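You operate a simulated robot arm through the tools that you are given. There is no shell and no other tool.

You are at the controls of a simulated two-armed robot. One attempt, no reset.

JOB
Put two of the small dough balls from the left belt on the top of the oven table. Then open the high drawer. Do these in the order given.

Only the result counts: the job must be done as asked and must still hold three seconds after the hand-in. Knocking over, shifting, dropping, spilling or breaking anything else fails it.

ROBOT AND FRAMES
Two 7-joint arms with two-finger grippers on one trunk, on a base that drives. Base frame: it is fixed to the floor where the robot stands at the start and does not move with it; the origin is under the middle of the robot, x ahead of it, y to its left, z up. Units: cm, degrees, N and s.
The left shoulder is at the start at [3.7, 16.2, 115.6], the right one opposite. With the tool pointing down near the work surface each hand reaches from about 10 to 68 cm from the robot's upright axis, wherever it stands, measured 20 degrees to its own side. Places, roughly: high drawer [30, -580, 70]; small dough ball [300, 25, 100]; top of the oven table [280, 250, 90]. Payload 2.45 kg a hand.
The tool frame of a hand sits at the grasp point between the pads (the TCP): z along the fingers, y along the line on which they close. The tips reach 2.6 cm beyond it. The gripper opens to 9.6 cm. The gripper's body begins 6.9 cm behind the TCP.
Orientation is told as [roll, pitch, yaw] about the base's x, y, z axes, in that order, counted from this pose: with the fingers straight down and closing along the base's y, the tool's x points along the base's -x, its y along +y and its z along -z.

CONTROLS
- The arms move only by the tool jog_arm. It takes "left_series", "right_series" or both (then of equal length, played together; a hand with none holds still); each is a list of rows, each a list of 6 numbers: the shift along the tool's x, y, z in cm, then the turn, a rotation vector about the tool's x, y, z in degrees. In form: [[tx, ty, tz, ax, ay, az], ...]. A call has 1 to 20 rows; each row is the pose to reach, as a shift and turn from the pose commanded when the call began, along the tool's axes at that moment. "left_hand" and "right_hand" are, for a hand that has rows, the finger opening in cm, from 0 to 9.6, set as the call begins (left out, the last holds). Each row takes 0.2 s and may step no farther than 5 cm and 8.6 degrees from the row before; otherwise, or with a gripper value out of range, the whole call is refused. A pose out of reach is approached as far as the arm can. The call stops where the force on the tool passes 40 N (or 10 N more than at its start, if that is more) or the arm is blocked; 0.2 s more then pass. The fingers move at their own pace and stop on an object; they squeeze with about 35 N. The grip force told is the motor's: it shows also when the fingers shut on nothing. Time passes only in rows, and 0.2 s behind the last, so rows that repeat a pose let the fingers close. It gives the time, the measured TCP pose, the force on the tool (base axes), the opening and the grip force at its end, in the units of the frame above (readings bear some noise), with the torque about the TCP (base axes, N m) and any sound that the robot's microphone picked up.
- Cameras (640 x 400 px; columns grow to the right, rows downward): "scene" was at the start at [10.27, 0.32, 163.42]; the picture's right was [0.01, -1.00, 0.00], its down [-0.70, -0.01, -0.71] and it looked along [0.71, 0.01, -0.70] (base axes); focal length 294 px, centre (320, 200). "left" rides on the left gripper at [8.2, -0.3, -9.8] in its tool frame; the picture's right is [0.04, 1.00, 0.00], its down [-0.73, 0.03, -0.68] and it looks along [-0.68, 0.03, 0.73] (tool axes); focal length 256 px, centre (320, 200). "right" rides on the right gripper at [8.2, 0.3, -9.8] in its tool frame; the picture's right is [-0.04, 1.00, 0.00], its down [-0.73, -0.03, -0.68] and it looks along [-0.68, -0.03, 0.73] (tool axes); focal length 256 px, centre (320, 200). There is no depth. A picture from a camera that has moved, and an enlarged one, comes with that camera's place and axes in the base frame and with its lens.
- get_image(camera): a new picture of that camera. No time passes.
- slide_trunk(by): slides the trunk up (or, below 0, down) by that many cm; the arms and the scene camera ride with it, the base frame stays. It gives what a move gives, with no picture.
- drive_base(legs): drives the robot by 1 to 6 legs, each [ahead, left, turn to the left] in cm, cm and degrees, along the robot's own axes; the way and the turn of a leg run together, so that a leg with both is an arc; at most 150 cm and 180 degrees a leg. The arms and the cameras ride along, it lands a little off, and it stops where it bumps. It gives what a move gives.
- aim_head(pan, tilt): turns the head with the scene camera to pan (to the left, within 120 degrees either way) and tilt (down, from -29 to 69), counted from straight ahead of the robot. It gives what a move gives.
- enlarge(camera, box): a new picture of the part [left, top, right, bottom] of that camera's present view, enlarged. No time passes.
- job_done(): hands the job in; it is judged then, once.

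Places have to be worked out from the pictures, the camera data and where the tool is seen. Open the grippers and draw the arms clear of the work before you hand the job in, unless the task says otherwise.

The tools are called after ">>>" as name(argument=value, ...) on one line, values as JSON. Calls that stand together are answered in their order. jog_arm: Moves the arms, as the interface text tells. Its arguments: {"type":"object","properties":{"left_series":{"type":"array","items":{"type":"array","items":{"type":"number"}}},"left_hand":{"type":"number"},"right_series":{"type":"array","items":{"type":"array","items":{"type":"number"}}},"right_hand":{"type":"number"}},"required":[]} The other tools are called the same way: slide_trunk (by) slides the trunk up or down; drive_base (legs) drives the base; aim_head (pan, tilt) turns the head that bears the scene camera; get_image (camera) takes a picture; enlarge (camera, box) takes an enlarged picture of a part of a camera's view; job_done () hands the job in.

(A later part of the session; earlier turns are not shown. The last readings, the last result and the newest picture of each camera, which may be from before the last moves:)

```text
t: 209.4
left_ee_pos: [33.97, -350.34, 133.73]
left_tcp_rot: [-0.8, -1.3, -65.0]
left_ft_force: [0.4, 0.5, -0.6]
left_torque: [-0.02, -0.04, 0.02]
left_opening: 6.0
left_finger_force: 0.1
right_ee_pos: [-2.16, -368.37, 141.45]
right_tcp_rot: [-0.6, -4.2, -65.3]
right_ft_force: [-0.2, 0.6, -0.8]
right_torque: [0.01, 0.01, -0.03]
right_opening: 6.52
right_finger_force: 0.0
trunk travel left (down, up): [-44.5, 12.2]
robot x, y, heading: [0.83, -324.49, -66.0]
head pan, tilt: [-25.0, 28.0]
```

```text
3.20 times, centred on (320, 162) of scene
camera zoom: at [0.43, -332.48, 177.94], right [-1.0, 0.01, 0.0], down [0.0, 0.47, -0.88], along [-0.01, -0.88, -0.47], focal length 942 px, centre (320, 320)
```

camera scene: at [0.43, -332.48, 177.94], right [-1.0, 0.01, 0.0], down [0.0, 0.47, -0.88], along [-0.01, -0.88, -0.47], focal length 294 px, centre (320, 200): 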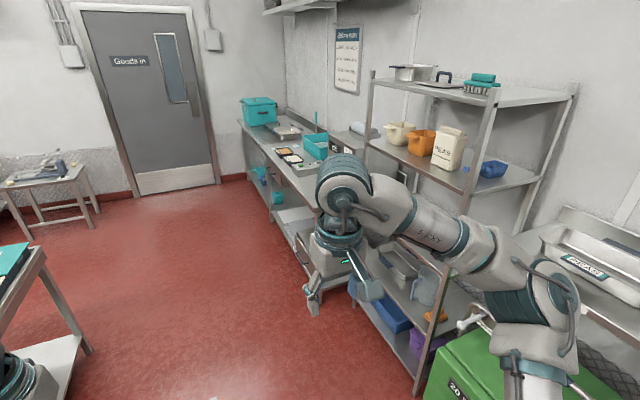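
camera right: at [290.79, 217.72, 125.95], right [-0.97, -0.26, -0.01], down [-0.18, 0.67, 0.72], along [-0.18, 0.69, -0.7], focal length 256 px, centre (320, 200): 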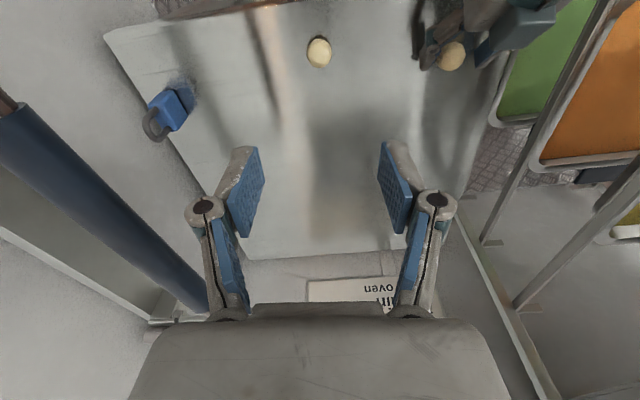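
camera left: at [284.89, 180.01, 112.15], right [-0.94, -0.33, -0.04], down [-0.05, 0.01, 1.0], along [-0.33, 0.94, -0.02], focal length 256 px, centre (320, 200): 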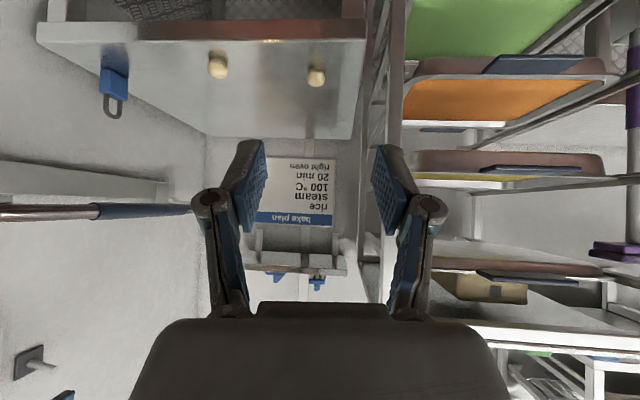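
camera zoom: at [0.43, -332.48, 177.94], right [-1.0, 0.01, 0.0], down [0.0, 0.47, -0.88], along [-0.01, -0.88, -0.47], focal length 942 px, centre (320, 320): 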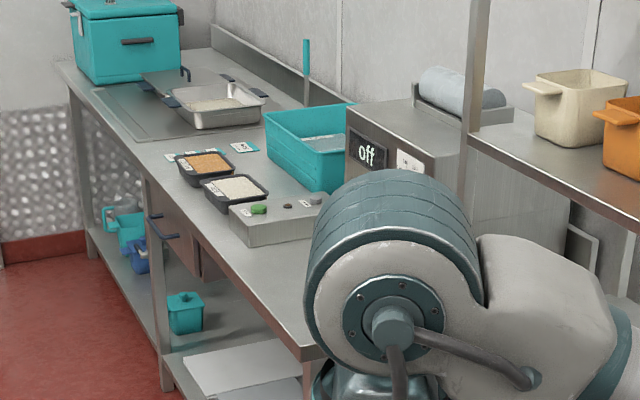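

The far table has drawers with dark handles under its top. I drive 125 cm further and look at them from the front-right.

>>> drive_base(legs=[[130, 0, 0]])

>>> aim_head(pan=-50, tilt=35)

>>> get_image(camera="scene")

>>> enlarge(camera="scene", box=[160, 120, 400, 270])

```text
t: 215.9
left_ee_pos: [88.46, -468.26, 133.84]
left_tcp_rot: [-0.8, -1.3, -64.5]
left_ft_force: [0.1, -0.2, 0.4]
left_torque: [0.01, 0.02, -0.05]
left_opening: 6.0
left_finger_force: 0.1
right_ee_pos: [52.53, -486.49, 141.37]
right_tcp_rot: [-0.7, -4.3, -64.8]
right_ft_force: [-0.1, 0.8, 0.6]
right_torque: [0.0, 0.0, 0.0]
right_opening: 6.5
right_finger_force: 0.0
trunk travel left (down, up): [-44.5, 12.2]
robot x, y, heading: [55.54, -442.84, -65.0]
head pan, tilt: [-25.0, 28.0]
```

```text
t: 216.8
left_ee_pos: [88.4, -468.09, 133.87]
left_tcp_rot: [-0.9, -1.3, -64.5]
left_ft_force: [0.0, 0.0, -0.3]
left_torque: [0.04, 0.02, 0.01]
left_opening: 5.99
left_finger_force: 0.1
right_ee_pos: [52.41, -486.31, 141.6]
right_tcp_rot: [-0.5, -4.4, -64.8]
right_ft_force: [0.1, 0.4, 0.7]
right_torque: [0.03, 0.0, -0.01]
right_opening: 6.51
right_finger_force: 0.0
trunk travel left (down, up): [-44.5, 12.2]
robot x, y, heading: [55.38, -442.7, -65.1]
head pan, tilt: [-50.0, 35.0]
```

```text
taken
camera scene: at [51.16, -449.6, 176.85], right [-0.91, 0.42, 0.0], down [0.24, 0.52, -0.82], along [-0.35, -0.74, -0.58], focal length 294 px, centre (320, 200)
```

scene: 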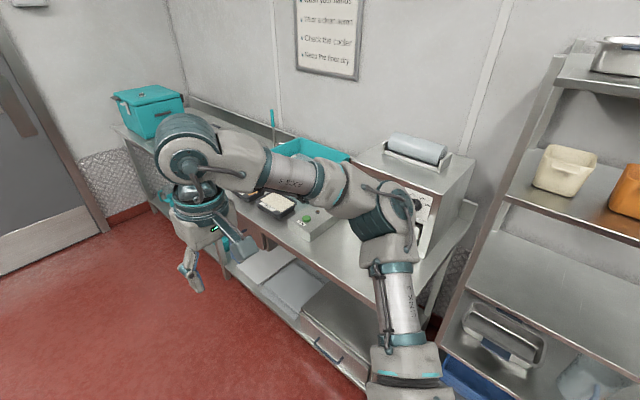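

```text
2.67 times, centred on (280, 195) of scene
camera zoom: at [51.16, -449.6, 176.85], right [-0.91, 0.42, 0.0], down [0.24, 0.52, -0.82], along [-0.35, -0.74, -0.58], focal length 785 px, centre (427, 213)
```

zoom: 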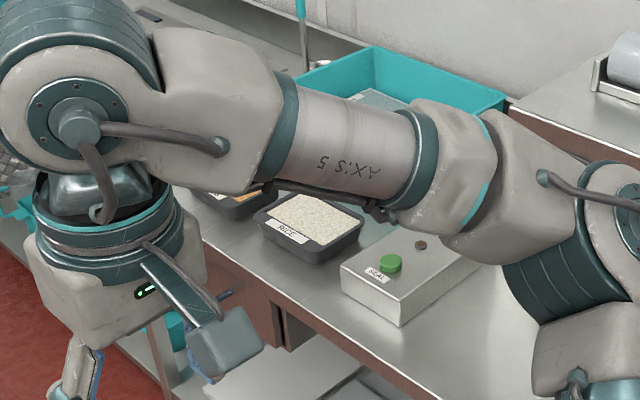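

The arm blocks the view of the drawers. I drive 100 cm further along the table and turn right to face it.

>>> drive_base(legs=[[100, 4, 0], [0, 0, -90]])

>>> aim_head(pan=0, tilt=40)

>>> get_image(camera="scene")

>>> enlarge(camera="scene", box=[200, 150, 440, 300])

```text
t: 225.9
left_ee_pos: [77.4, -566.07, 134.0]
left_tcp_rot: [-0.8, -1.4, -153.5]
left_ft_force: [0.8, 0.2, 0.2]
left_torque: [0.0, 0.02, 0.04]
left_opening: 6.01
left_finger_force: 0.0
right_ee_pos: [58.65, -530.43, 141.55]
right_tcp_rot: [-0.5, -4.4, -153.8]
right_ft_force: [0.0, 0.4, 0.3]
right_torque: [0.0, 0.01, 0.02]
right_opening: 6.5
right_finger_force: 0.0
trunk travel left (down, up): [-44.5, 12.2]
robot x, y, heading: [102.7, -532.37, -154.2]
head pan, tilt: [-50.0, 35.0]
```

```text
t: 227.1
left_ee_pos: [77.77, -565.8, 134.12]
left_tcp_rot: [-0.8, -1.6, -153.5]
left_ft_force: [-0.8, -0.2, -0.1]
left_torque: [-0.02, -0.03, -0.02]
left_opening: 6.03
left_finger_force: 0.1
right_ee_pos: [58.89, -530.24, 141.58]
right_tcp_rot: [-0.5, -4.4, -153.7]
right_ft_force: [0.2, 0.4, -0.1]
right_torque: [0.01, 0.0, -0.02]
right_opening: 6.5
right_finger_force: 0.0
trunk travel left (down, up): [-44.5, 12.2]
robot x, y, heading: [102.51, -532.58, -154.0]
head pan, tilt: [0.0, 40.0]
```

```text
taken
camera scene: at [95.33, -535.73, 176.08], right [-0.44, 0.9, 0.0], down [0.58, 0.28, -0.76], along [-0.69, -0.33, -0.65], focal length 294 px, centre (320, 200)
```

scene: 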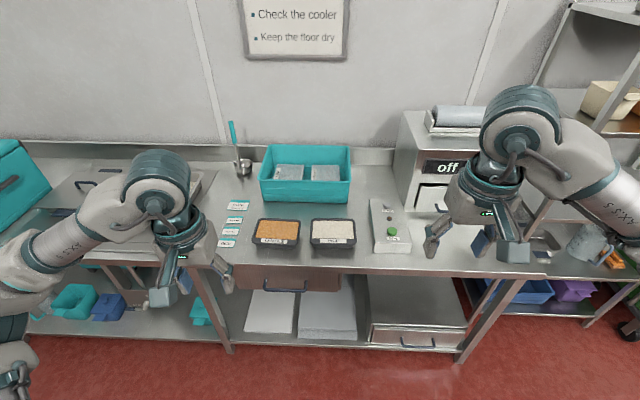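

```text
2.67 times, centred on (320, 225) of scene
camera zoom: at [95.33, -535.73, 176.08], right [-0.44, 0.9, 0.0], down [0.58, 0.28, -0.76], along [-0.69, -0.33, -0.65], focal length 785 px, centre (320, 133)
```

zoom: 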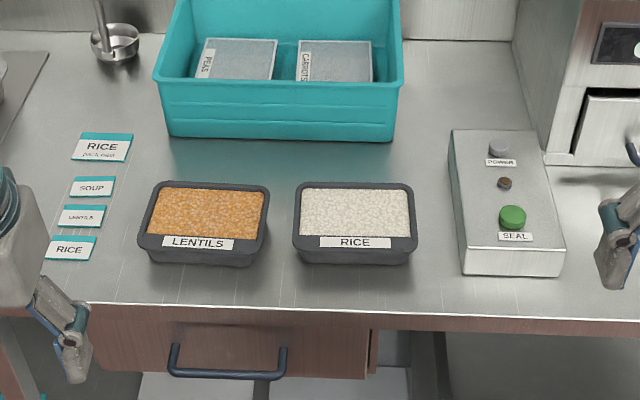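

The upper drawer with the dark bar handle is below the table top, handle at about (40,-578,72); a second drawer is on the lower shelf, so this is the high one. I lower the trunk 35 cm to bring the shoulder near handle height.

>>> slide_trunk(by=-35)

>>> aim_head(pan=10, tilt=45)

>>> get_image(camera="scene")

>>> get_image(camera="left")

```text
t: 230.5
left_ee_pos: [77.89, -565.84, 99.13]
left_tcp_rot: [-0.8, -1.5, -153.5]
left_ft_force: [-0.7, 0.2, -0.4]
left_torque: [-0.02, 0.03, 0.0]
left_opening: 5.98
left_finger_force: 0.0
right_ee_pos: [59.01, -530.31, 106.64]
right_tcp_rot: [-0.7, -4.6, -153.8]
right_ft_force: [0.7, -1.2, -0.5]
right_torque: [0.01, 0.0, 0.0]
right_opening: 6.47
right_finger_force: 0.1
trunk travel left (down, up): [-9.5, 47.2]
robot x, y, heading: [102.2, -532.7, -154.1]
head pan, tilt: [0.0, 40.0]
```

```text
t: 231.2
left_ee_pos: [77.76, -565.89, 99.06]
left_tcp_rot: [-0.8, -1.5, -153.5]
left_ft_force: [-0.8, -0.7, -0.3]
left_torque: [0.04, 0.04, 0.0]
left_opening: 6.0
left_finger_force: 0.1
right_ee_pos: [58.88, -530.23, 106.57]
right_tcp_rot: [-0.6, -4.5, -153.8]
right_ft_force: [-0.4, 0.1, -1.3]
right_torque: [-0.01, 0.03, 0.02]
right_opening: 6.5
right_finger_force: 0.1
trunk travel left (down, up): [-9.5, 47.2]
robot x, y, heading: [102.65, -532.75, -154.1]
head pan, tilt: [10.0, 45.0]
```

```text
taken
camera scene: at [75.67, -546.87, 137.98], right [-0.59, 0.81, 0.0], down [0.58, 0.42, -0.7], along [-0.57, -0.41, -0.71], focal length 294 px, centre (320, 200)
```

scene: 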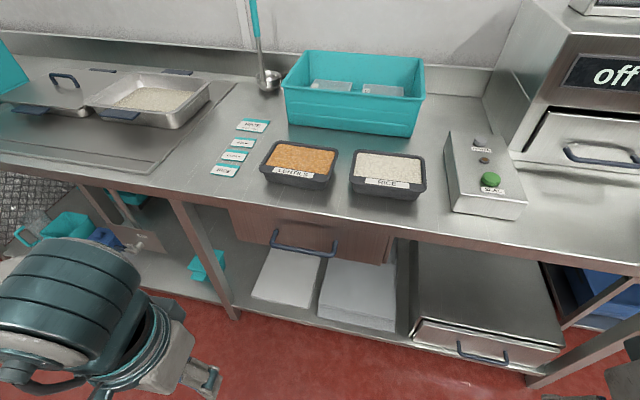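

```text
taken
camera left: at [85.19, -561.97, 108.63], right [0.48, -0.88, -0.02], down [-0.62, -0.35, 0.7], along [-0.62, -0.33, -0.72], focal length 256 px, centre (320, 200)
```

left: 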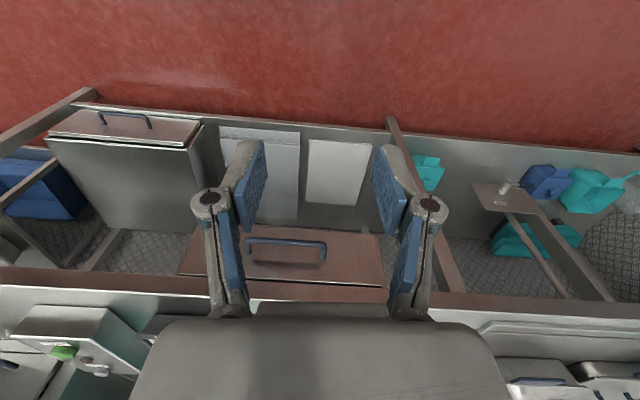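

The head has come forward as the trunk went down, so I check the chest and arms' position relative to the table by looking further down.

>>> aim_head(pan=0, tilt=69)

>>> get_image(camera="scene")

>>> aim_head(pan=60, tilt=50)

>>> get_image(camera="scene")

```text
t: 232.1
left_ee_pos: [77.8, -565.78, 99.03]
left_tcp_rot: [-0.7, -1.5, -153.6]
left_ft_force: [0.3, -1.3, 0.1]
left_torque: [0.01, -0.01, -0.01]
left_opening: 5.99
left_finger_force: 0.0
right_ee_pos: [58.95, -530.24, 106.71]
right_tcp_rot: [-0.5, -4.5, -153.9]
right_ft_force: [-0.4, 0.5, -0.6]
right_torque: [0.0, 0.0, 0.02]
right_opening: 6.51
right_finger_force: 0.0
trunk travel left (down, up): [-9.5, 47.2]
robot x, y, heading: [102.48, -532.33, -154.3]
head pan, tilt: [0.0, 68.8]
```

```text
taken
camera scene: at [77.25, -544.54, 135.11], right [-0.44, 0.9, 0.0], down [0.84, 0.41, -0.36], along [-0.32, -0.16, -0.93], focal length 294 px, centre (320, 200)
```

scene: 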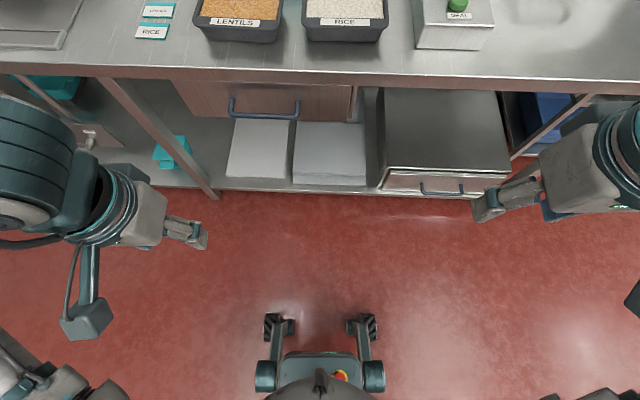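

```text
t: 233.4
left_ee_pos: [77.9, -565.94, 99.14]
left_tcp_rot: [-1.0, -1.6, -153.5]
left_ft_force: [0.2, -0.2, 0.4]
left_torque: [0.02, 0.01, 0.01]
left_opening: 5.98
left_finger_force: 0.0
right_ee_pos: [58.94, -530.17, 106.5]
right_tcp_rot: [-0.6, -4.5, -153.8]
right_ft_force: [0.5, -0.4, 0.2]
right_torque: [-0.04, -0.03, 0.01]
right_opening: 6.49
right_finger_force: 0.0
trunk travel left (down, up): [-9.5, 47.2]
robot x, y, heading: [102.4, -532.52, -154.2]
head pan, tilt: [60.0, 50.0]
```

```text
taken
camera scene: at [81.72, -549.78, 137.31], right [-1.0, 0.07, 0.0], down [0.06, 0.77, -0.64], along [-0.04, -0.64, -0.77], focal length 294 px, centre (320, 200)
```

scene: 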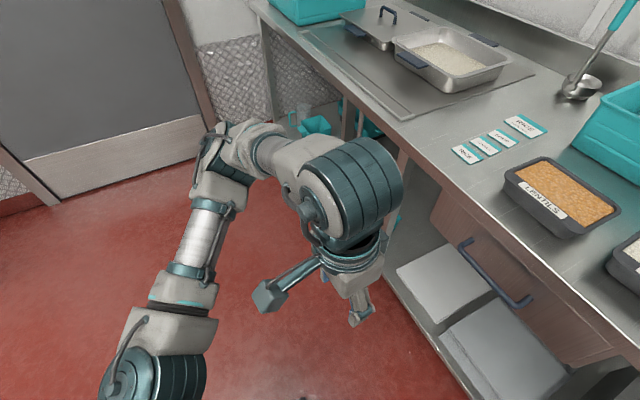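

Triangulating the wrist and head views puts the handle bar's centre at (41.4,-577.3,75.0), about 74 cm ahead and 14 cm left, slightly under the table edge; it sticks out about 4 cm from the drawer front. I square the base up by 2° and then roll the left hand 90° so that its fingers can close vertically on the bar.

>>> drive_base(legs=[[0, 0, -2.3]])

>>> jog_arm(left_series=[[-1, 0, 0, 0, 0, 8], [-2, 0, 0, 0, 0, 16], [-3, 0, 0, 0, 0, 24], [-4, 0, 0, 0, 0, 32], [-5, 0, 0, 0, 0, 40], [-6, 0, 0, 0, 0, 48], [-7, 0, 0, 0, 0, 56], [-8, 0, 0, 0, 0, 64], [-8, 0, 0, 0, 0, 72], [-8, 0, 0, 0, 0, 80], [-8, 0, 0, 0, 0, 88], [-8, 0, 0, 0, 0, 90], [-8, 0, 0, 0, 0, 90]], left_hand=6)

>>> aim_head(pan=30, tilt=55)

>>> get_image(camera="scene")

```text
t: 234.2
left_ee_pos: [76.45, -564.82, 99.05]
left_tcp_rot: [-0.8, -1.5, -155.9]
left_ft_force: [-0.2, 0.9, -0.7]
left_torque: [0.0, -0.01, -0.01]
left_opening: 5.99
left_finger_force: 0.1
right_ee_pos: [59.14, -528.35, 106.57]
right_tcp_rot: [-0.6, -4.5, -156.2]
right_ft_force: [-0.1, 0.9, -0.4]
right_torque: [0.0, 0.02, -0.03]
right_opening: 6.48
right_finger_force: 0.0
trunk travel left (down, up): [-9.5, 47.2]
robot x, y, heading: [102.15, -532.7, -156.5]
head pan, tilt: [60.0, 50.0]
```

```text
t: 237.0
left_ee_pos: [74.66, -559.59, 96.56]
left_tcp_rot: [1.9, -0.9, 114.2]
left_ft_force: [0.7, -0.8, 0.2]
left_torque: [-0.01, 0.01, 0.0]
left_opening: 5.98
left_finger_force: 0.0
left hand out of reach, approached as far as the arm can: row 9, 10, 11, 12, 13
right_ee_pos: [59.46, -528.18, 106.82]
right_tcp_rot: [-0.6, -4.8, -156.1]
right_ft_force: [0.4, 0.0, 0.9]
right_torque: [0.02, 0.02, 0.0]
right_opening: 6.5
right_finger_force: 0.0
trunk travel left (down, up): [-9.5, 47.2]
robot x, y, heading: [102.13, -532.57, -156.2]
head pan, tilt: [60.0, 50.0]
```

```text
t: 237.9
left_ee_pos: [74.47, -559.7, 96.51]
left_tcp_rot: [1.8, -0.8, 114.2]
left_ft_force: [0.4, 0.2, -0.4]
left_torque: [0.02, -0.01, 0.0]
left_opening: 6.0
left_finger_force: 0.2
right_ee_pos: [59.39, -528.31, 106.79]
right_tcp_rot: [-0.6, -4.6, -156.1]
right_ft_force: [0.9, -0.6, 0.4]
right_torque: [0.04, 0.0, -0.02]
right_opening: 6.52
right_finger_force: 0.1
trunk travel left (down, up): [-9.5, 47.2]
robot x, y, heading: [102.16, -532.46, -156.2]
head pan, tilt: [30.0, 55.0]
```

```text
taken
camera scene: at [77.6, -547.06, 136.65], right [-0.81, 0.59, 0.0], down [0.49, 0.66, -0.57], along [-0.34, -0.46, -0.82], focal length 294 px, centre (320, 200)
```

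scene: 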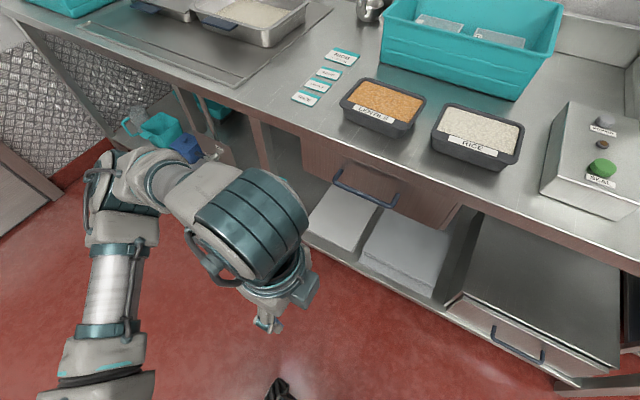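

The roll succeeded (yaw −90°) but the arm is cramped so near the body. I move the hand forward and down to roomier space while pitching the fingers forward 60°.

>>> jog_arm(left_series=[[0.3, 2, 1.4, -6, 0, 0], [0.6, 4, 2.8, -12, 0, 0], [0.9, 6, 4.2, -18, 0, 0], [1.2, 8, 5.6, -24, 0, 0], [1.5, 10, 7, -30, 0, 0], [1.8, 12, 8.4, -36, 0, 0], [2.1, 14, 9.8, -42, 0, 0], [2.4, 16, 11.2, -48, 0, 0], [2.7, 18, 12.6, -54, 0, 0], [3, 20, 14, -60, 0, 0], [3, 20, 14, -60, 0, 0]])

>>> get_image(camera="scene")

>>> get_image(camera="left")

```text
t: 240.3
left_ee_pos: [56.85, -570.4, 83.35]
left_tcp_rot: [61.8, -0.9, 114.3]
left_ft_force: [0.1, -0.1, 0.1]
left_torque: [0.02, -0.03, -0.01]
left_opening: 6.0
left_finger_force: 0.0
left hand out of reach, approached as far as the arm can: row 1, 2, 3, 4, 5, 6
right_ee_pos: [59.42, -528.28, 106.85]
right_tcp_rot: [-0.5, -4.8, -156.1]
right_ft_force: [0.2, -0.4, -0.6]
right_torque: [0.0, 0.03, 0.0]
right_opening: 6.51
right_finger_force: 0.1
trunk travel left (down, up): [-9.5, 47.2]
robot x, y, heading: [102.37, -532.67, -156.5]
head pan, tilt: [30.0, 55.0]
```

```text
taken
camera scene: at [77.63, -547.1, 136.66], right [-0.81, 0.59, 0.0], down [0.49, 0.66, -0.57], along [-0.34, -0.46, -0.82], focal length 294 px, centre (320, 200)
```

scene: 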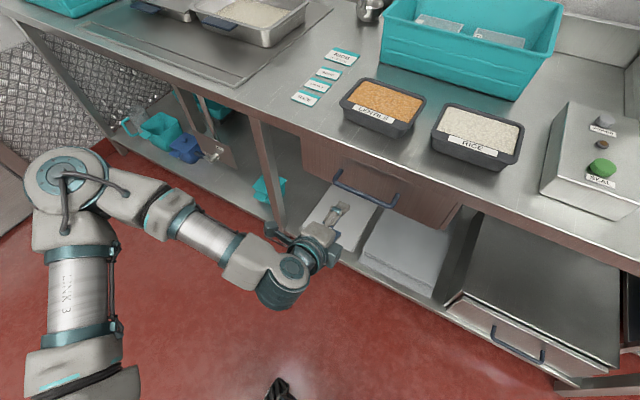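

```text
taken
camera left: at [68.03, -574.34, 87.55], right [-0.41, -0.24, 0.88], down [0.24, 0.9, 0.36], along [-0.88, 0.35, -0.31], focal length 256 px, centre (320, 200)
```

left: 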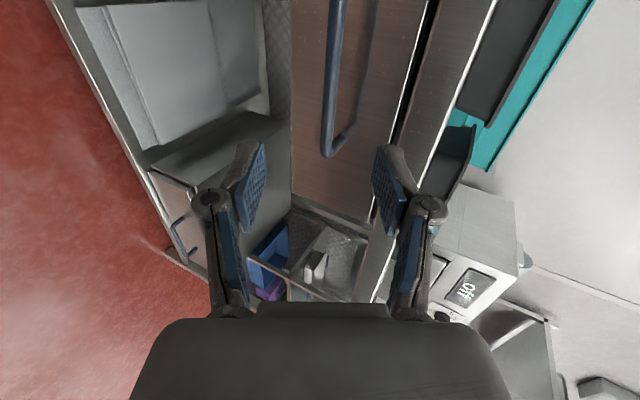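

The left hand is now in a roomy pose, pitched forward 62° with its fingers closing vertically, and the wrist camera sees the bar about 18 cm ahead. I pitch 20° further toward horizontal and advance to about 8 cm from the bar.

>>> jog_arm(left_series=[[0, -0.4, 2.8, -5, 0, 0], [0, -0.75, 5.5, -10, 0, 0], [0.1, -1.1, 8.3, -15, 0, 0], [0.1, -1.48, 11, -20, 0, 0], [0.1, -1.48, 11, -20, 0, 0], [0.1, -1.48, 11, -20, 0, 0]])

>>> get_image(camera="left")

>>> get_image(camera="scene")

```text
t: 241.7
left_ee_pos: [46.81, -569.42, 79.77]
left_tcp_rot: [80.8, -0.8, 115.7]
left_ft_force: [-0.6, 0.3, 0.5]
left_torque: [0.01, -0.01, -0.01]
left_opening: 6.0
left_finger_force: 0.1
left hand out of reach, approached as far as the arm can: row 2, 3, 4, 5, 6
right_ee_pos: [59.45, -528.61, 106.82]
right_tcp_rot: [-0.7, -4.7, -156.1]
right_ft_force: [0.5, 0.0, 0.0]
right_torque: [0.02, 0.01, 0.02]
right_opening: 6.51
right_finger_force: 0.1
trunk travel left (down, up): [-9.5, 47.2]
robot x, y, heading: [102.37, -532.7, -156.3]
head pan, tilt: [30.0, 55.0]
```

```text
taken
camera left: at [59.12, -572.53, 80.97], right [-0.12, -0.12, 0.99], down [0.28, 0.95, 0.15], along [-0.95, 0.3, -0.08], focal length 256 px, centre (320, 200)
```

left: 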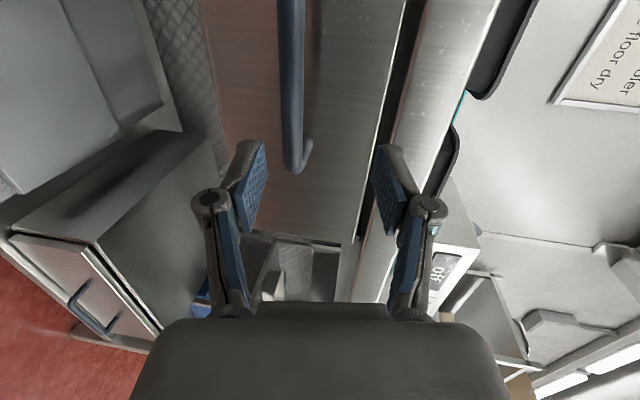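

```text
taken
camera scene: at [77.66, -547.45, 136.61], right [-0.81, 0.59, 0.0], down [0.49, 0.66, -0.57], along [-0.34, -0.46, -0.82], focal length 294 px, centre (320, 200)
```

scene: 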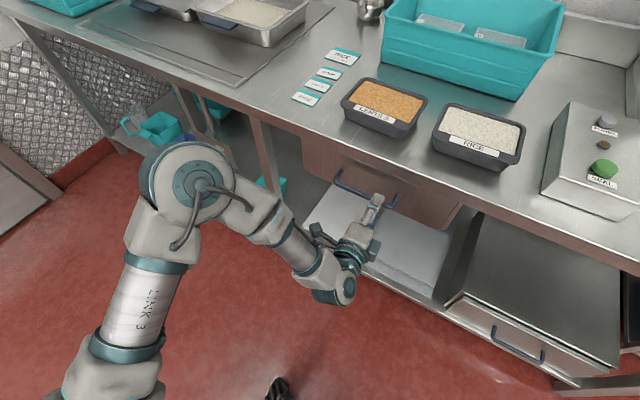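

The arm stops about 5 cm short to the right because the wrist has to bend too far inward. I retract a little and shift the base 20 cm right, so that the handle lies in front of the left elbow and the forearm can point straight at it.

>>> jog_arm(left_series=[[0, 0, -3, 0, 0, 0], [0, 0, -6, 0, 0, 0], [0, 0, -6, 0, 0, 0]])

>>> drive_base(legs=[[0, -20, 0]])

>>> get_image(camera="scene")

```text
t: 242.5
left_ee_pos: [52.4, -566.89, 80.8]
left_tcp_rot: [81.6, -0.8, 114.5]
left_ft_force: [0.5, -0.9, -0.2]
left_torque: [0.0, -0.01, 0.02]
left_opening: 6.0
left_finger_force: 0.1
left hand out of reach, approached as far as the arm can: row 1
right_ee_pos: [59.51, -528.51, 106.76]
right_tcp_rot: [-0.6, -4.8, -156.1]
right_ft_force: [-0.4, 0.7, 0.8]
right_torque: [0.02, -0.01, 0.02]
right_opening: 6.49
right_finger_force: 0.0
trunk travel left (down, up): [-9.5, 47.2]
robot x, y, heading: [102.34, -533.04, -156.0]
head pan, tilt: [30.0, 55.0]
```

```text
t: 244.1
left_ee_pos: [44.34, -548.52, 80.75]
left_tcp_rot: [81.5, -0.9, 114.5]
left_ft_force: [0.2, 0.2, 0.1]
left_torque: [-0.01, 0.0, 0.02]
left_opening: 5.98
left_finger_force: 0.1
right_ee_pos: [51.51, -510.21, 106.8]
right_tcp_rot: [-0.6, -4.6, -156.1]
right_ft_force: [-0.8, 0.0, -1.4]
right_torque: [0.01, 0.0, -0.01]
right_opening: 6.5
right_finger_force: 0.0
trunk travel left (down, up): [-9.5, 47.2]
robot x, y, heading: [94.42, -514.38, -156.5]
head pan, tilt: [30.0, 55.0]
```

```text
taken
camera scene: at [69.67, -529.05, 136.63], right [-0.81, 0.59, 0.0], down [0.49, 0.66, -0.57], along [-0.34, -0.46, -0.82], focal length 294 px, centre (320, 200)
```

scene: 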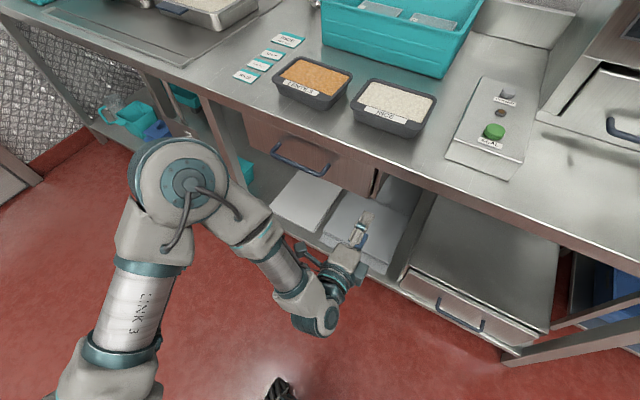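

The handle is now 36 cm left and 74 cm ahead of the robot. I sweep the left hand 25 cm left in front of the table, then forward to the 8 cm stand-off.

>>> jog_arm(left_series=[[4.2, -0.5, 0, 0, 0, 0], [8.4, -1, 0, 0, 0, 0], [12.6, -1.5, 0, 0, 0, 0], [16.8, -2, 0, 0, 0, 0], [21, -2.5, 0, 0, 0, 0], [25.2, -2.88, 0, 0, 0, 0], [25.2, -2.88, 3.4, 0, 0, 0], [25.2, -2.88, 6.8, 0, 0, 0], [25.2, -2.88, 6.8, 0, 0, 0]])

>>> get_image(camera="left")

>>> get_image(camera="scene")

```text
t: 246.1
left_ee_pos: [53.42, -567.87, 89.64]
left_tcp_rot: [77.2, -1.9, 116.5]
left_ft_force: [-0.1, -0.3, -0.4]
left_torque: [-0.03, 0.01, 0.04]
left_opening: 5.98
left_finger_force: 0.1
left hand out of reach, approached as far as the arm can: row 1, 2, 3, 4, 5, 6, 7, 8, 9
right_ee_pos: [51.87, -509.9, 106.91]
right_tcp_rot: [-0.6, -5.0, -156.0]
right_ft_force: [0.8, 0.4, -0.3]
right_torque: [0.01, 0.03, 0.03]
right_opening: 6.5
right_finger_force: 0.0
trunk travel left (down, up): [-9.5, 47.2]
robot x, y, heading: [94.37, -514.61, -156.2]
head pan, tilt: [30.0, 55.0]
```

```text
taken
camera left: at [65.74, -571.02, 91.27], right [-0.17, -0.16, 0.97], down [0.26, 0.94, 0.2], along [-0.95, 0.29, -0.11], focal length 256 px, centre (320, 200)
```

left: 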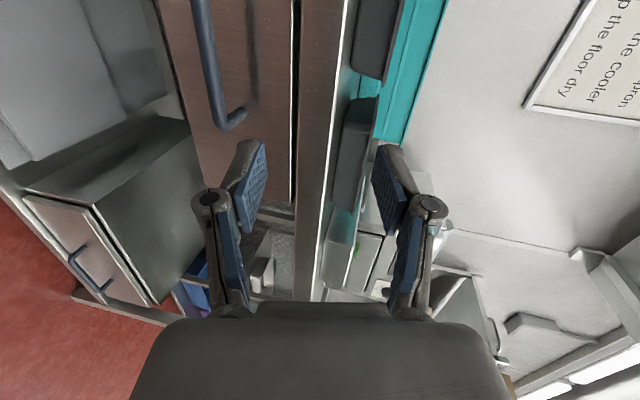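

```text
taken
camera scene: at [69.59, -528.76, 136.65], right [-0.81, 0.59, 0.0], down [0.49, 0.66, -0.57], along [-0.34, -0.46, -0.82], focal length 294 px, centre (320, 200)
```

scene: 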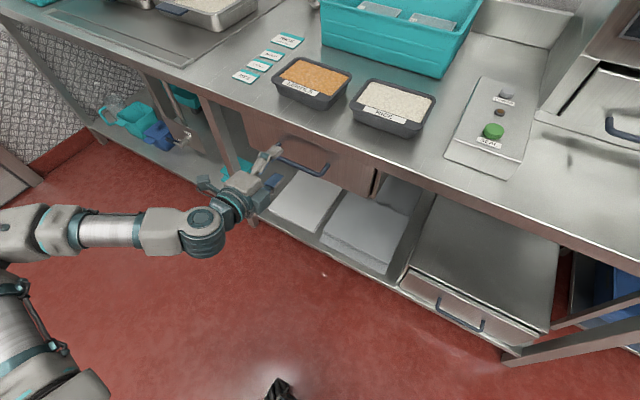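

The arm has worked itself into a posture with the forearm crosswise. I roll the hand back 90° here to recover the natural posture (fingers closing sideways, pointing forward), and will roll it again from there once stretched out.

>>> jog_arm(left_series=[[0, 0, 0, 0, 0, -8], [0, 0, 0, 0, 0, -16], [0, 0, 0, 0, 0, -24], [0, 0, 0, 0, 0, -32], [0, 0, 0, 0, 0, -40], [0, 0, 0, 0, 0, -48], [0, 0, 0, 0, 0, -56], [0, 0, 0, 0, 0, -64], [0, 0, 0, 0, 0, -72], [0, 0, 0, 0, 0, -80], [0, 0, 0, 0, 0, -88], [0, 0, 0, 0, 0, -90], [0, 0, 0, 0, 0, -90]])

>>> get_image(camera="scene")

```text
t: 248.9
left_ee_pos: [53.39, -567.75, 90.01]
left_tcp_rot: [-8.9, -77.0, -144.9]
left_ft_force: [-0.6, -0.6, 0.3]
left_torque: [0.04, 0.01, -0.02]
left_opening: 6.03
left_finger_force: 0.2
right_ee_pos: [51.81, -510.06, 107.05]
right_tcp_rot: [-0.7, -5.0, -156.1]
right_ft_force: [-0.6, -0.2, 0.5]
right_torque: [0.04, 0.0, 0.02]
right_opening: 6.51
right_finger_force: 0.1
trunk travel left (down, up): [-9.5, 47.2]
robot x, y, heading: [94.44, -514.49, -156.4]
head pan, tilt: [30.0, 55.0]
```

```text
taken
camera scene: at [69.75, -529.05, 136.65], right [-0.81, 0.59, 0.0], down [0.49, 0.66, -0.57], along [-0.34, -0.46, -0.82], focal length 294 px, centre (320, 200)
```

scene: 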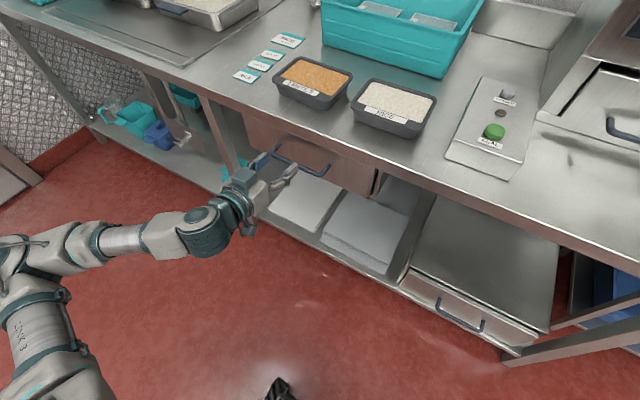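

The arm is back within its limits. I now try rolling the hand the other way (−90°), which should suit its wrist better.

>>> jog_arm(left_series=[[0, 0, 0, 0, 0, -8], [0, 0, 0, 0, 0, -16], [0, 0, 0, 0, 0, -24], [0, 0, 0, 0, 0, -32], [0, 0, 0, 0, 0, -40], [0, 0, 0, 0, 0, -48], [0, 0, 0, 0, 0, -56], [0, 0, 0, 0, 0, -64], [0, 0, 0, 0, 0, -72], [0, 0, 0, 0, 0, -80], [0, 0, 0, 0, 0, -88], [0, 0, 0, 0, 0, -90], [0, 0, 0, 0, 0, -90]])

>>> get_image(camera="scene")

>>> get_image(camera="left")

```text
t: 251.7
left_ee_pos: [53.18, -567.81, 90.09]
left_tcp_rot: [-77.1, 1.9, -63.5]
left_ft_force: [-0.3, -0.4, 0.1]
left_torque: [0.02, 0.0, 0.02]
left_opening: 5.99
left_finger_force: 0.1
right_ee_pos: [51.86, -509.91, 106.94]
right_tcp_rot: [-0.6, -4.9, -156.0]
right_ft_force: [0.1, -0.5, 0.4]
right_torque: [0.0, -0.04, -0.02]
right_opening: 6.49
right_finger_force: 0.1
trunk travel left (down, up): [-9.5, 47.2]
robot x, y, heading: [94.2, -514.24, -156.3]
head pan, tilt: [30.0, 55.0]
```

```text
taken
camera scene: at [69.71, -528.97, 136.65], right [-0.81, 0.59, 0.0], down [0.49, 0.66, -0.57], along [-0.34, -0.46, -0.82], focal length 294 px, centre (320, 200)
```

scene: 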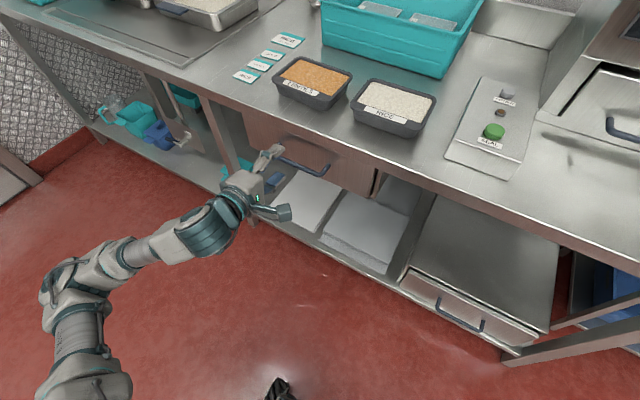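

```text
taken
camera left: at [58.16, -556.35, 92.87], right [0.17, 0.16, -0.97], down [0.93, -0.36, 0.1], along [-0.34, -0.92, -0.21], focal length 256 px, centre (320, 200)
```

left: 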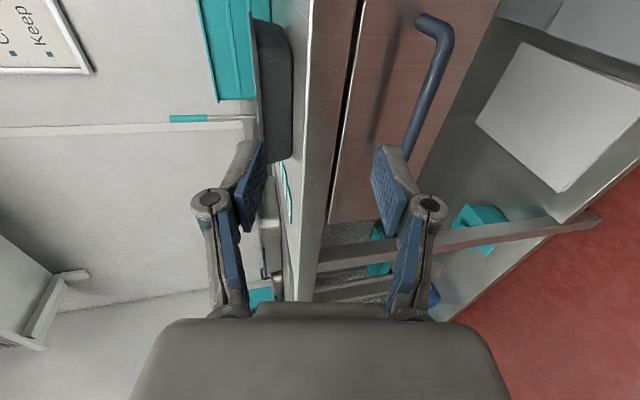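

Now the posture is natural and fully within reach, and the bar's end appears where predicted. I lower the hand to bar height and advance to the 8 cm stand-off.

>>> jog_arm(left_series=[[-0.9, 2.6, 0, 0, 0, 0], [-1.8, 5.2, 0, 0, 0, 0], [-2.8, 7.8, 0, 0, 0, 0], [-3.7, 10.2, 0, 0, 0, 0], [-3.7, 10.2, 3, 0, 0, 0], [-3.7, 10.2, 6, 0, 0, 0], [-3.7, 10.2, 9.5, 0, 0, 0], [-3.7, 10.2, 9.5, 0, 0, 0]])

>>> get_image(camera="left")

>>> get_image(camera="scene")

```text
t: 253.5
left_ee_pos: [48.71, -573.68, 77.96]
left_tcp_rot: [-77.3, 1.8, -63.6]
left_ft_force: [-0.3, 0.2, 0.5]
left_torque: [0.0, -0.01, 0.01]
left_opening: 5.98
left_finger_force: 0.1
right_ee_pos: [51.93, -509.98, 107.11]
right_tcp_rot: [-0.5, -4.9, -156.1]
right_ft_force: [0.3, -0.4, 0.6]
right_torque: [-0.01, 0.03, 0.0]
right_opening: 6.51
right_finger_force: 0.1
trunk travel left (down, up): [-9.5, 47.2]
robot x, y, heading: [94.54, -514.35, -156.3]
head pan, tilt: [30.0, 55.0]
```

```text
taken
camera left: at [53.49, -562.29, 80.76], right [0.17, 0.16, -0.97], down [0.93, -0.36, 0.1], along [-0.34, -0.92, -0.21], focal length 256 px, centre (320, 200)
```

left: 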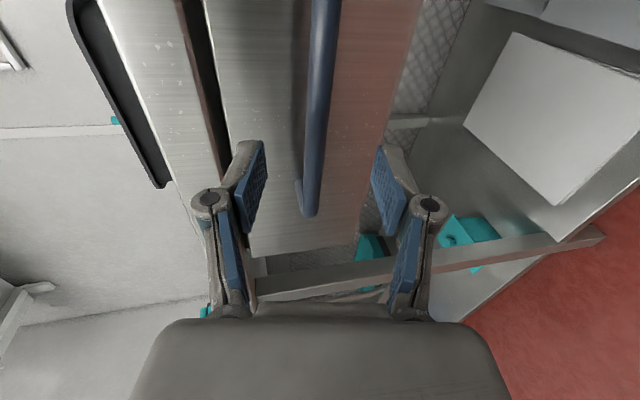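

```text
taken
camera scene: at [69.72, -528.88, 136.67], right [-0.81, 0.59, 0.0], down [0.49, 0.66, -0.57], along [-0.34, -0.46, -0.82], focal length 294 px, centre (320, 200)
```

scene: 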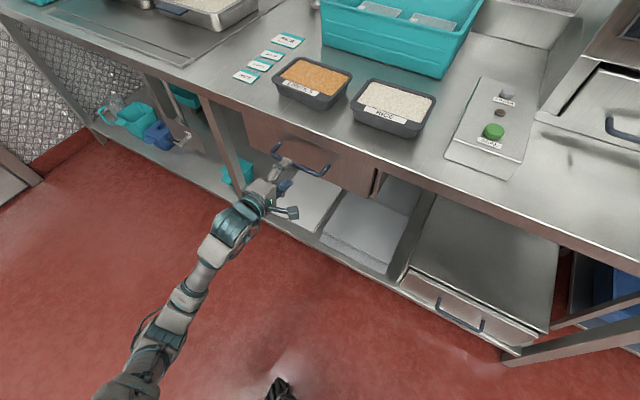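

The bar lies between the open fingers, about 8 cm ahead and centred within a few millimetres. I advance 6.5 cm and check.

>>> jog_arm(left_series=[[0, -0.1, 2.2, 0, 0, 0], [0, -0.2, 4.4, 0, 0, 0], [0, -0.25, 6.5, 0, 0, 0], [0, -0.25, 6.5, 0, 0, 0]])

>>> get_image(camera="left")

```text
t: 254.5
left_ee_pos: [42.78, -576.7, 77.01]
left_tcp_rot: [-77.3, 1.7, -63.6]
left_ft_force: [0.0, 0.1, 1.5]
left_torque: [-0.02, -0.03, -0.03]
left_opening: 6.0
left_finger_force: 0.1
right_ee_pos: [51.84, -509.85, 107.01]
right_tcp_rot: [-0.7, -5.0, -155.9]
right_ft_force: [-0.5, -0.9, 0.2]
right_torque: [-0.05, -0.04, -0.04]
right_opening: 6.51
right_finger_force: 0.1
trunk travel left (down, up): [-9.5, 47.2]
robot x, y, heading: [94.29, -514.54, -156.1]
head pan, tilt: [30.0, 55.0]
```

```text
taken
camera left: at [47.69, -565.21, 79.75], right [0.17, 0.16, -0.97], down [0.93, -0.36, 0.1], along [-0.34, -0.92, -0.21], focal length 256 px, centre (320, 200)
```

left: 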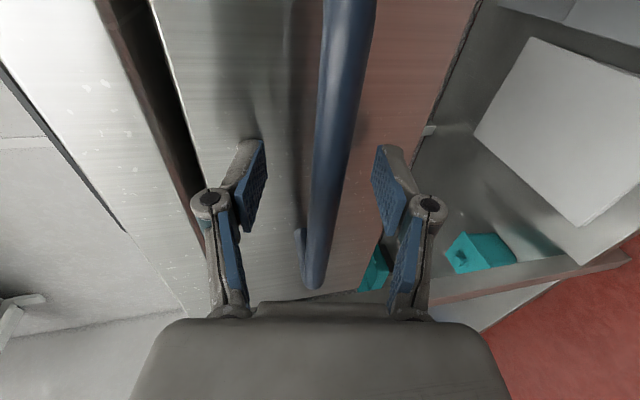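

The bar is now right at the grasp point between the fingers. I close the left hand on it.

>>> jog_arm(left_series=[[0, 0.2, 0, 0, 0, 0], [0, 0.2, 0, 0, 0, 0], [0, 0.2, 0, 0, 0, 0], [0, 0.2, 0, 0, 0, 0]], left_hand=0)

>>> get_image(camera="left")

```text
t: 255.5
left_ee_pos: [42.88, -576.67, 76.77]
left_tcp_rot: [-77.3, 1.8, -63.5]
left_ft_force: [-3.3, -3.5, 5.2]
left_torque: [-0.98, -0.51, -0.22]
left_opening: 1.51
left_finger_force: 39.2
right_ee_pos: [51.89, -509.86, 106.93]
right_tcp_rot: [-0.7, -5.0, -155.9]
right_ft_force: [0.2, 0.5, -0.1]
right_torque: [-0.01, -0.03, -0.03]
right_opening: 6.49
right_finger_force: 0.0
trunk travel left (down, up): [-9.5, 47.2]
robot x, y, heading: [94.83, -514.18, -156.5]
head pan, tilt: [30.0, 55.0]
```

```text
taken
camera left: at [47.64, -565.16, 79.5], right [0.17, 0.16, -0.97], down [0.93, -0.36, 0.1], along [-0.34, -0.92, -0.21], focal length 256 px, centre (320, 200)
```

left: 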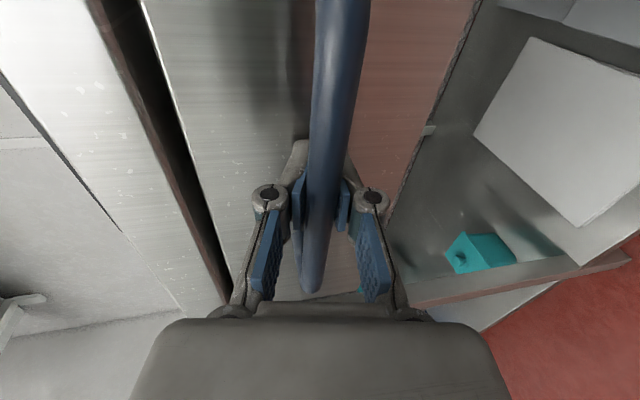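

The bar is firmly gripped. I pull horizontally away from the table by 5 cm in 1 cm steps and watch the force.

>>> jog_arm(left_series=[[-0.05, 0.22, -0.98, 0, 0, 0], [-0.09, 0.44, -1.95, 0, 0, 0], [-0.14, 0.66, -2.93, 0, 0, 0], [-0.18, 0.88, -3.9, 0, 0, 0], [-0.23, 1.1, -4.9, 0, 0, 0], [-0.23, 1.1, -4.9, 0, 0, 0]])

>>> get_image(camera="scene")

>>> get_image(camera="left")

```text
t: 256.9
left_ee_pos: [47.67, -574.57, 76.69]
left_tcp_rot: [-77.4, 1.8, -63.5]
left_ft_force: [1.8, -3.8, 15.6]
left_torque: [-0.55, -0.52, -0.39]
left_opening: 1.58
left_finger_force: 38.1
right_ee_pos: [52.04, -509.73, 107.05]
right_tcp_rot: [-0.6, -5.1, -156.0]
right_ft_force: [0.0, 0.6, -0.8]
right_torque: [-0.01, -0.01, -0.02]
right_opening: 6.47
right_finger_force: 0.0
trunk travel left (down, up): [-9.5, 47.2]
robot x, y, heading: [94.37, -514.3, -156.2]
head pan, tilt: [30.0, 55.0]
```

```text
taken
camera scene: at [69.92, -528.71, 136.74], right [-0.81, 0.59, 0.0], down [0.49, 0.66, -0.57], along [-0.34, -0.46, -0.82], focal length 294 px, centre (320, 200)
```

scene: 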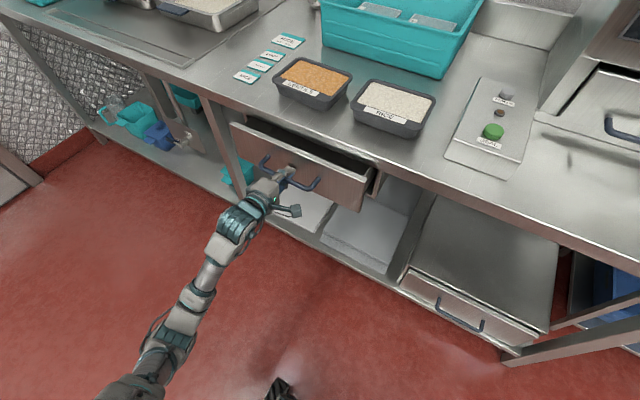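

```text
taken
camera left: at [52.39, -563.09, 79.47], right [0.16, 0.16, -0.97], down [0.93, -0.36, 0.1], along [-0.34, -0.92, -0.21], focal length 256 px, centre (320, 200)
```

left: 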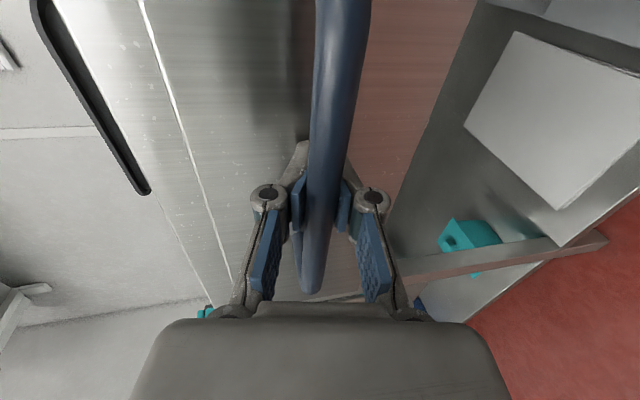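

The drawer slides out smoothly with little pull force. I continue another 9 cm, easing the slight vertical load.

>>> jog_arm(left_series=[[-0.05, 0.05, -0.98, 0, 0, 0], [-0.09, 0.24, -1.95, 0, 0, 0], [-0.14, 0.46, -2.93, 0, 0, 0], [-0.18, 0.68, -3.9, 0, 0, 0], [-0.23, 0.9, -4.9, 0, 0, 0], [-0.28, 1.12, -5.86, 0, 0, 0], [-0.32, 1.34, -6.84, 0, 0, 0], [-0.37, 1.56, -7.8, 0, 0, 0], [-0.41, 1.78, -8.8, 0, 0, 0], [-0.41, 1.78, -8.8, 0, 0, 0]])

>>> get_image(camera="scene")

```text
t: 259.1
left_ee_pos: [55.55, -571.02, 76.8]
left_tcp_rot: [-77.2, 1.9, -63.5]
left_ft_force: [5.5, -11.5, 3.0]
left_torque: [-0.66, -0.33, -0.41]
left_opening: 1.59
left_finger_force: 38.5
right_ee_pos: [51.95, -510.06, 107.06]
right_tcp_rot: [-0.7, -5.0, -156.0]
right_ft_force: [0.1, 0.3, -0.1]
right_torque: [0.02, -0.01, -0.01]
right_opening: 6.52
right_finger_force: 0.0
trunk travel left (down, up): [-9.5, 47.2]
robot x, y, heading: [94.34, -514.0, -155.9]
head pan, tilt: [30.0, 55.0]
```

```text
taken
camera scene: at [69.92, -529.2, 136.66], right [-0.81, 0.59, 0.0], down [0.49, 0.66, -0.57], along [-0.34, -0.46, -0.82], focal length 294 px, centre (320, 200)
```

scene: 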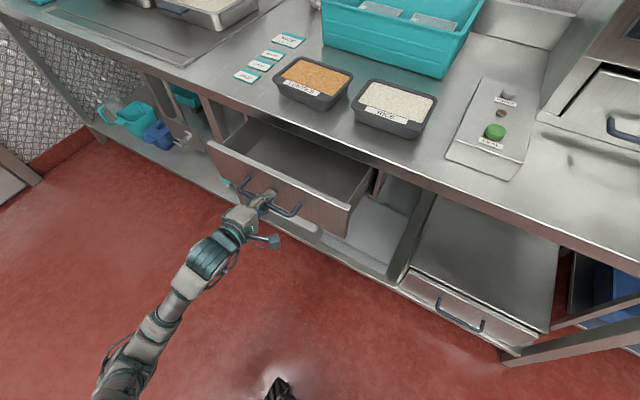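

About 14 cm open; there is a mild sideways load, so I bias slightly left and pull another 8 cm.

>>> jog_arm(left_series=[[-0.3, 0.2, -0.98, 0, 0, 0], [-0.4, 0.42, -1.95, 0, 0, 0], [-0.45, 0.64, -2.93, 0, 0, 0], [-0.5, 0.86, -3.9, 0, 0, 0], [-0.55, 1.08, -4.9, 0, 0, 0], [-0.6, 1.3, -5.86, 0, 0, 0], [-0.65, 1.52, -6.84, 0, 0, 0], [-0.7, 1.74, -7.8, 0, 0, 0], [-0.7, 1.74, -7.8, 0, 0, 0]])

>>> get_image(camera="scene")

```text
t: 261.1
left_ee_pos: [62.85, -567.9, 76.73]
left_tcp_rot: [-77.2, 1.7, -63.7]
left_ft_force: [-5.2, 14.8, -4.6]
left_torque: [-0.8, -0.27, -0.07]
left_opening: 1.57
left_finger_force: 37.6
right_ee_pos: [51.79, -509.68, 107.0]
right_tcp_rot: [-0.4, -5.0, -156.2]
right_ft_force: [-0.4, 0.2, 0.2]
right_torque: [-0.03, 0.0, 0.01]
right_opening: 6.52
right_finger_force: 0.2
trunk travel left (down, up): [-9.5, 47.2]
robot x, y, heading: [94.75, -514.61, -156.3]
head pan, tilt: [30.0, 55.0]
```

```text
taken
camera scene: at [69.54, -528.47, 136.67], right [-0.81, 0.59, -0.01], down [0.49, 0.66, -0.57], along [-0.34, -0.46, -0.82], focal length 294 px, centre (320, 200)
```

scene: 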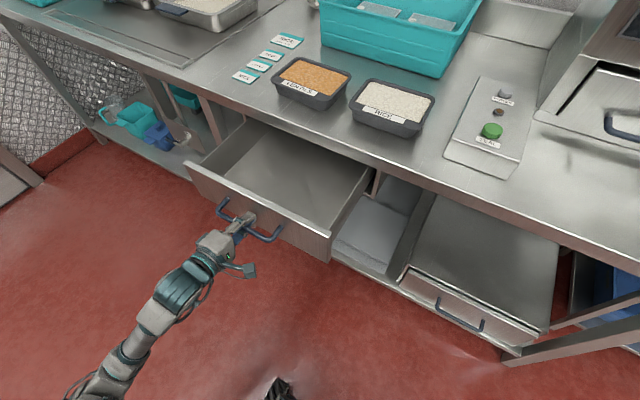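

About 22 cm open and still sliding freely. I correct the side bias and pull another 8 cm.

>>> jog_arm(left_series=[[0.2, 0.1, -0.98, 0, 0, 0], [0.2, 0.32, -1.95, 0, 0, 0], [0.15, 0.54, -2.93, 0, 0, 0], [0.1, 0.76, -3.9, 0, 0, 0], [0.05, 0.98, -4.9, 0, 0, 0], [0, 1.2, -5.86, 0, 0, 0], [0, 1.42, -6.84, 0, 0, 0], [0, 1.64, -7.8, 0, 0, 0], [0, 1.64, -7.8, 0, 0, 0]])

>>> get_image(camera="scene")

```text
t: 262.1
left_ee_pos: [64.4, -568.07, 76.76]
left_tcp_rot: [-78.9, 1.9, -64.6]
left_ft_force: [-11.2, 25.6, 16.6]
left_torque: [-0.65, -0.51, -0.1]
left_opening: 1.41
left_finger_force: 36.9
left hand out of reach, approached as far as the arm can: row 1, 2, 3, 4
right_ee_pos: [52.26, -509.85, 107.16]
right_tcp_rot: [-0.7, -5.1, -156.1]
right_ft_force: [0.3, -0.3, 0.3]
right_torque: [0.07, -0.01, 0.0]
right_opening: 6.48
right_finger_force: 0.0
trunk travel left (down, up): [-9.5, 47.2]
robot x, y, heading: [94.44, -513.89, -156.2]
head pan, tilt: [30.0, 55.0]
stopped in row 4 (left hand): the force on the tool passed its limit at 49 N (the readings are from after the stop); the commanded pose is now the measured one
```

```text
taken
camera scene: at [69.55, -527.93, 136.74], right [-0.8, 0.59, -0.01], down [0.49, 0.66, -0.57], along [-0.34, -0.47, -0.82], focal length 294 px, centre (320, 200)
```

scene: 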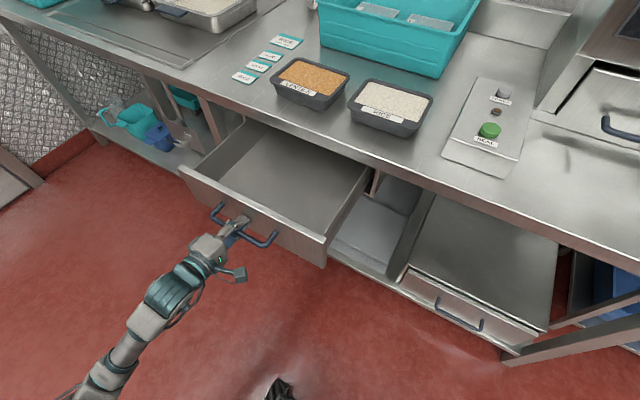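

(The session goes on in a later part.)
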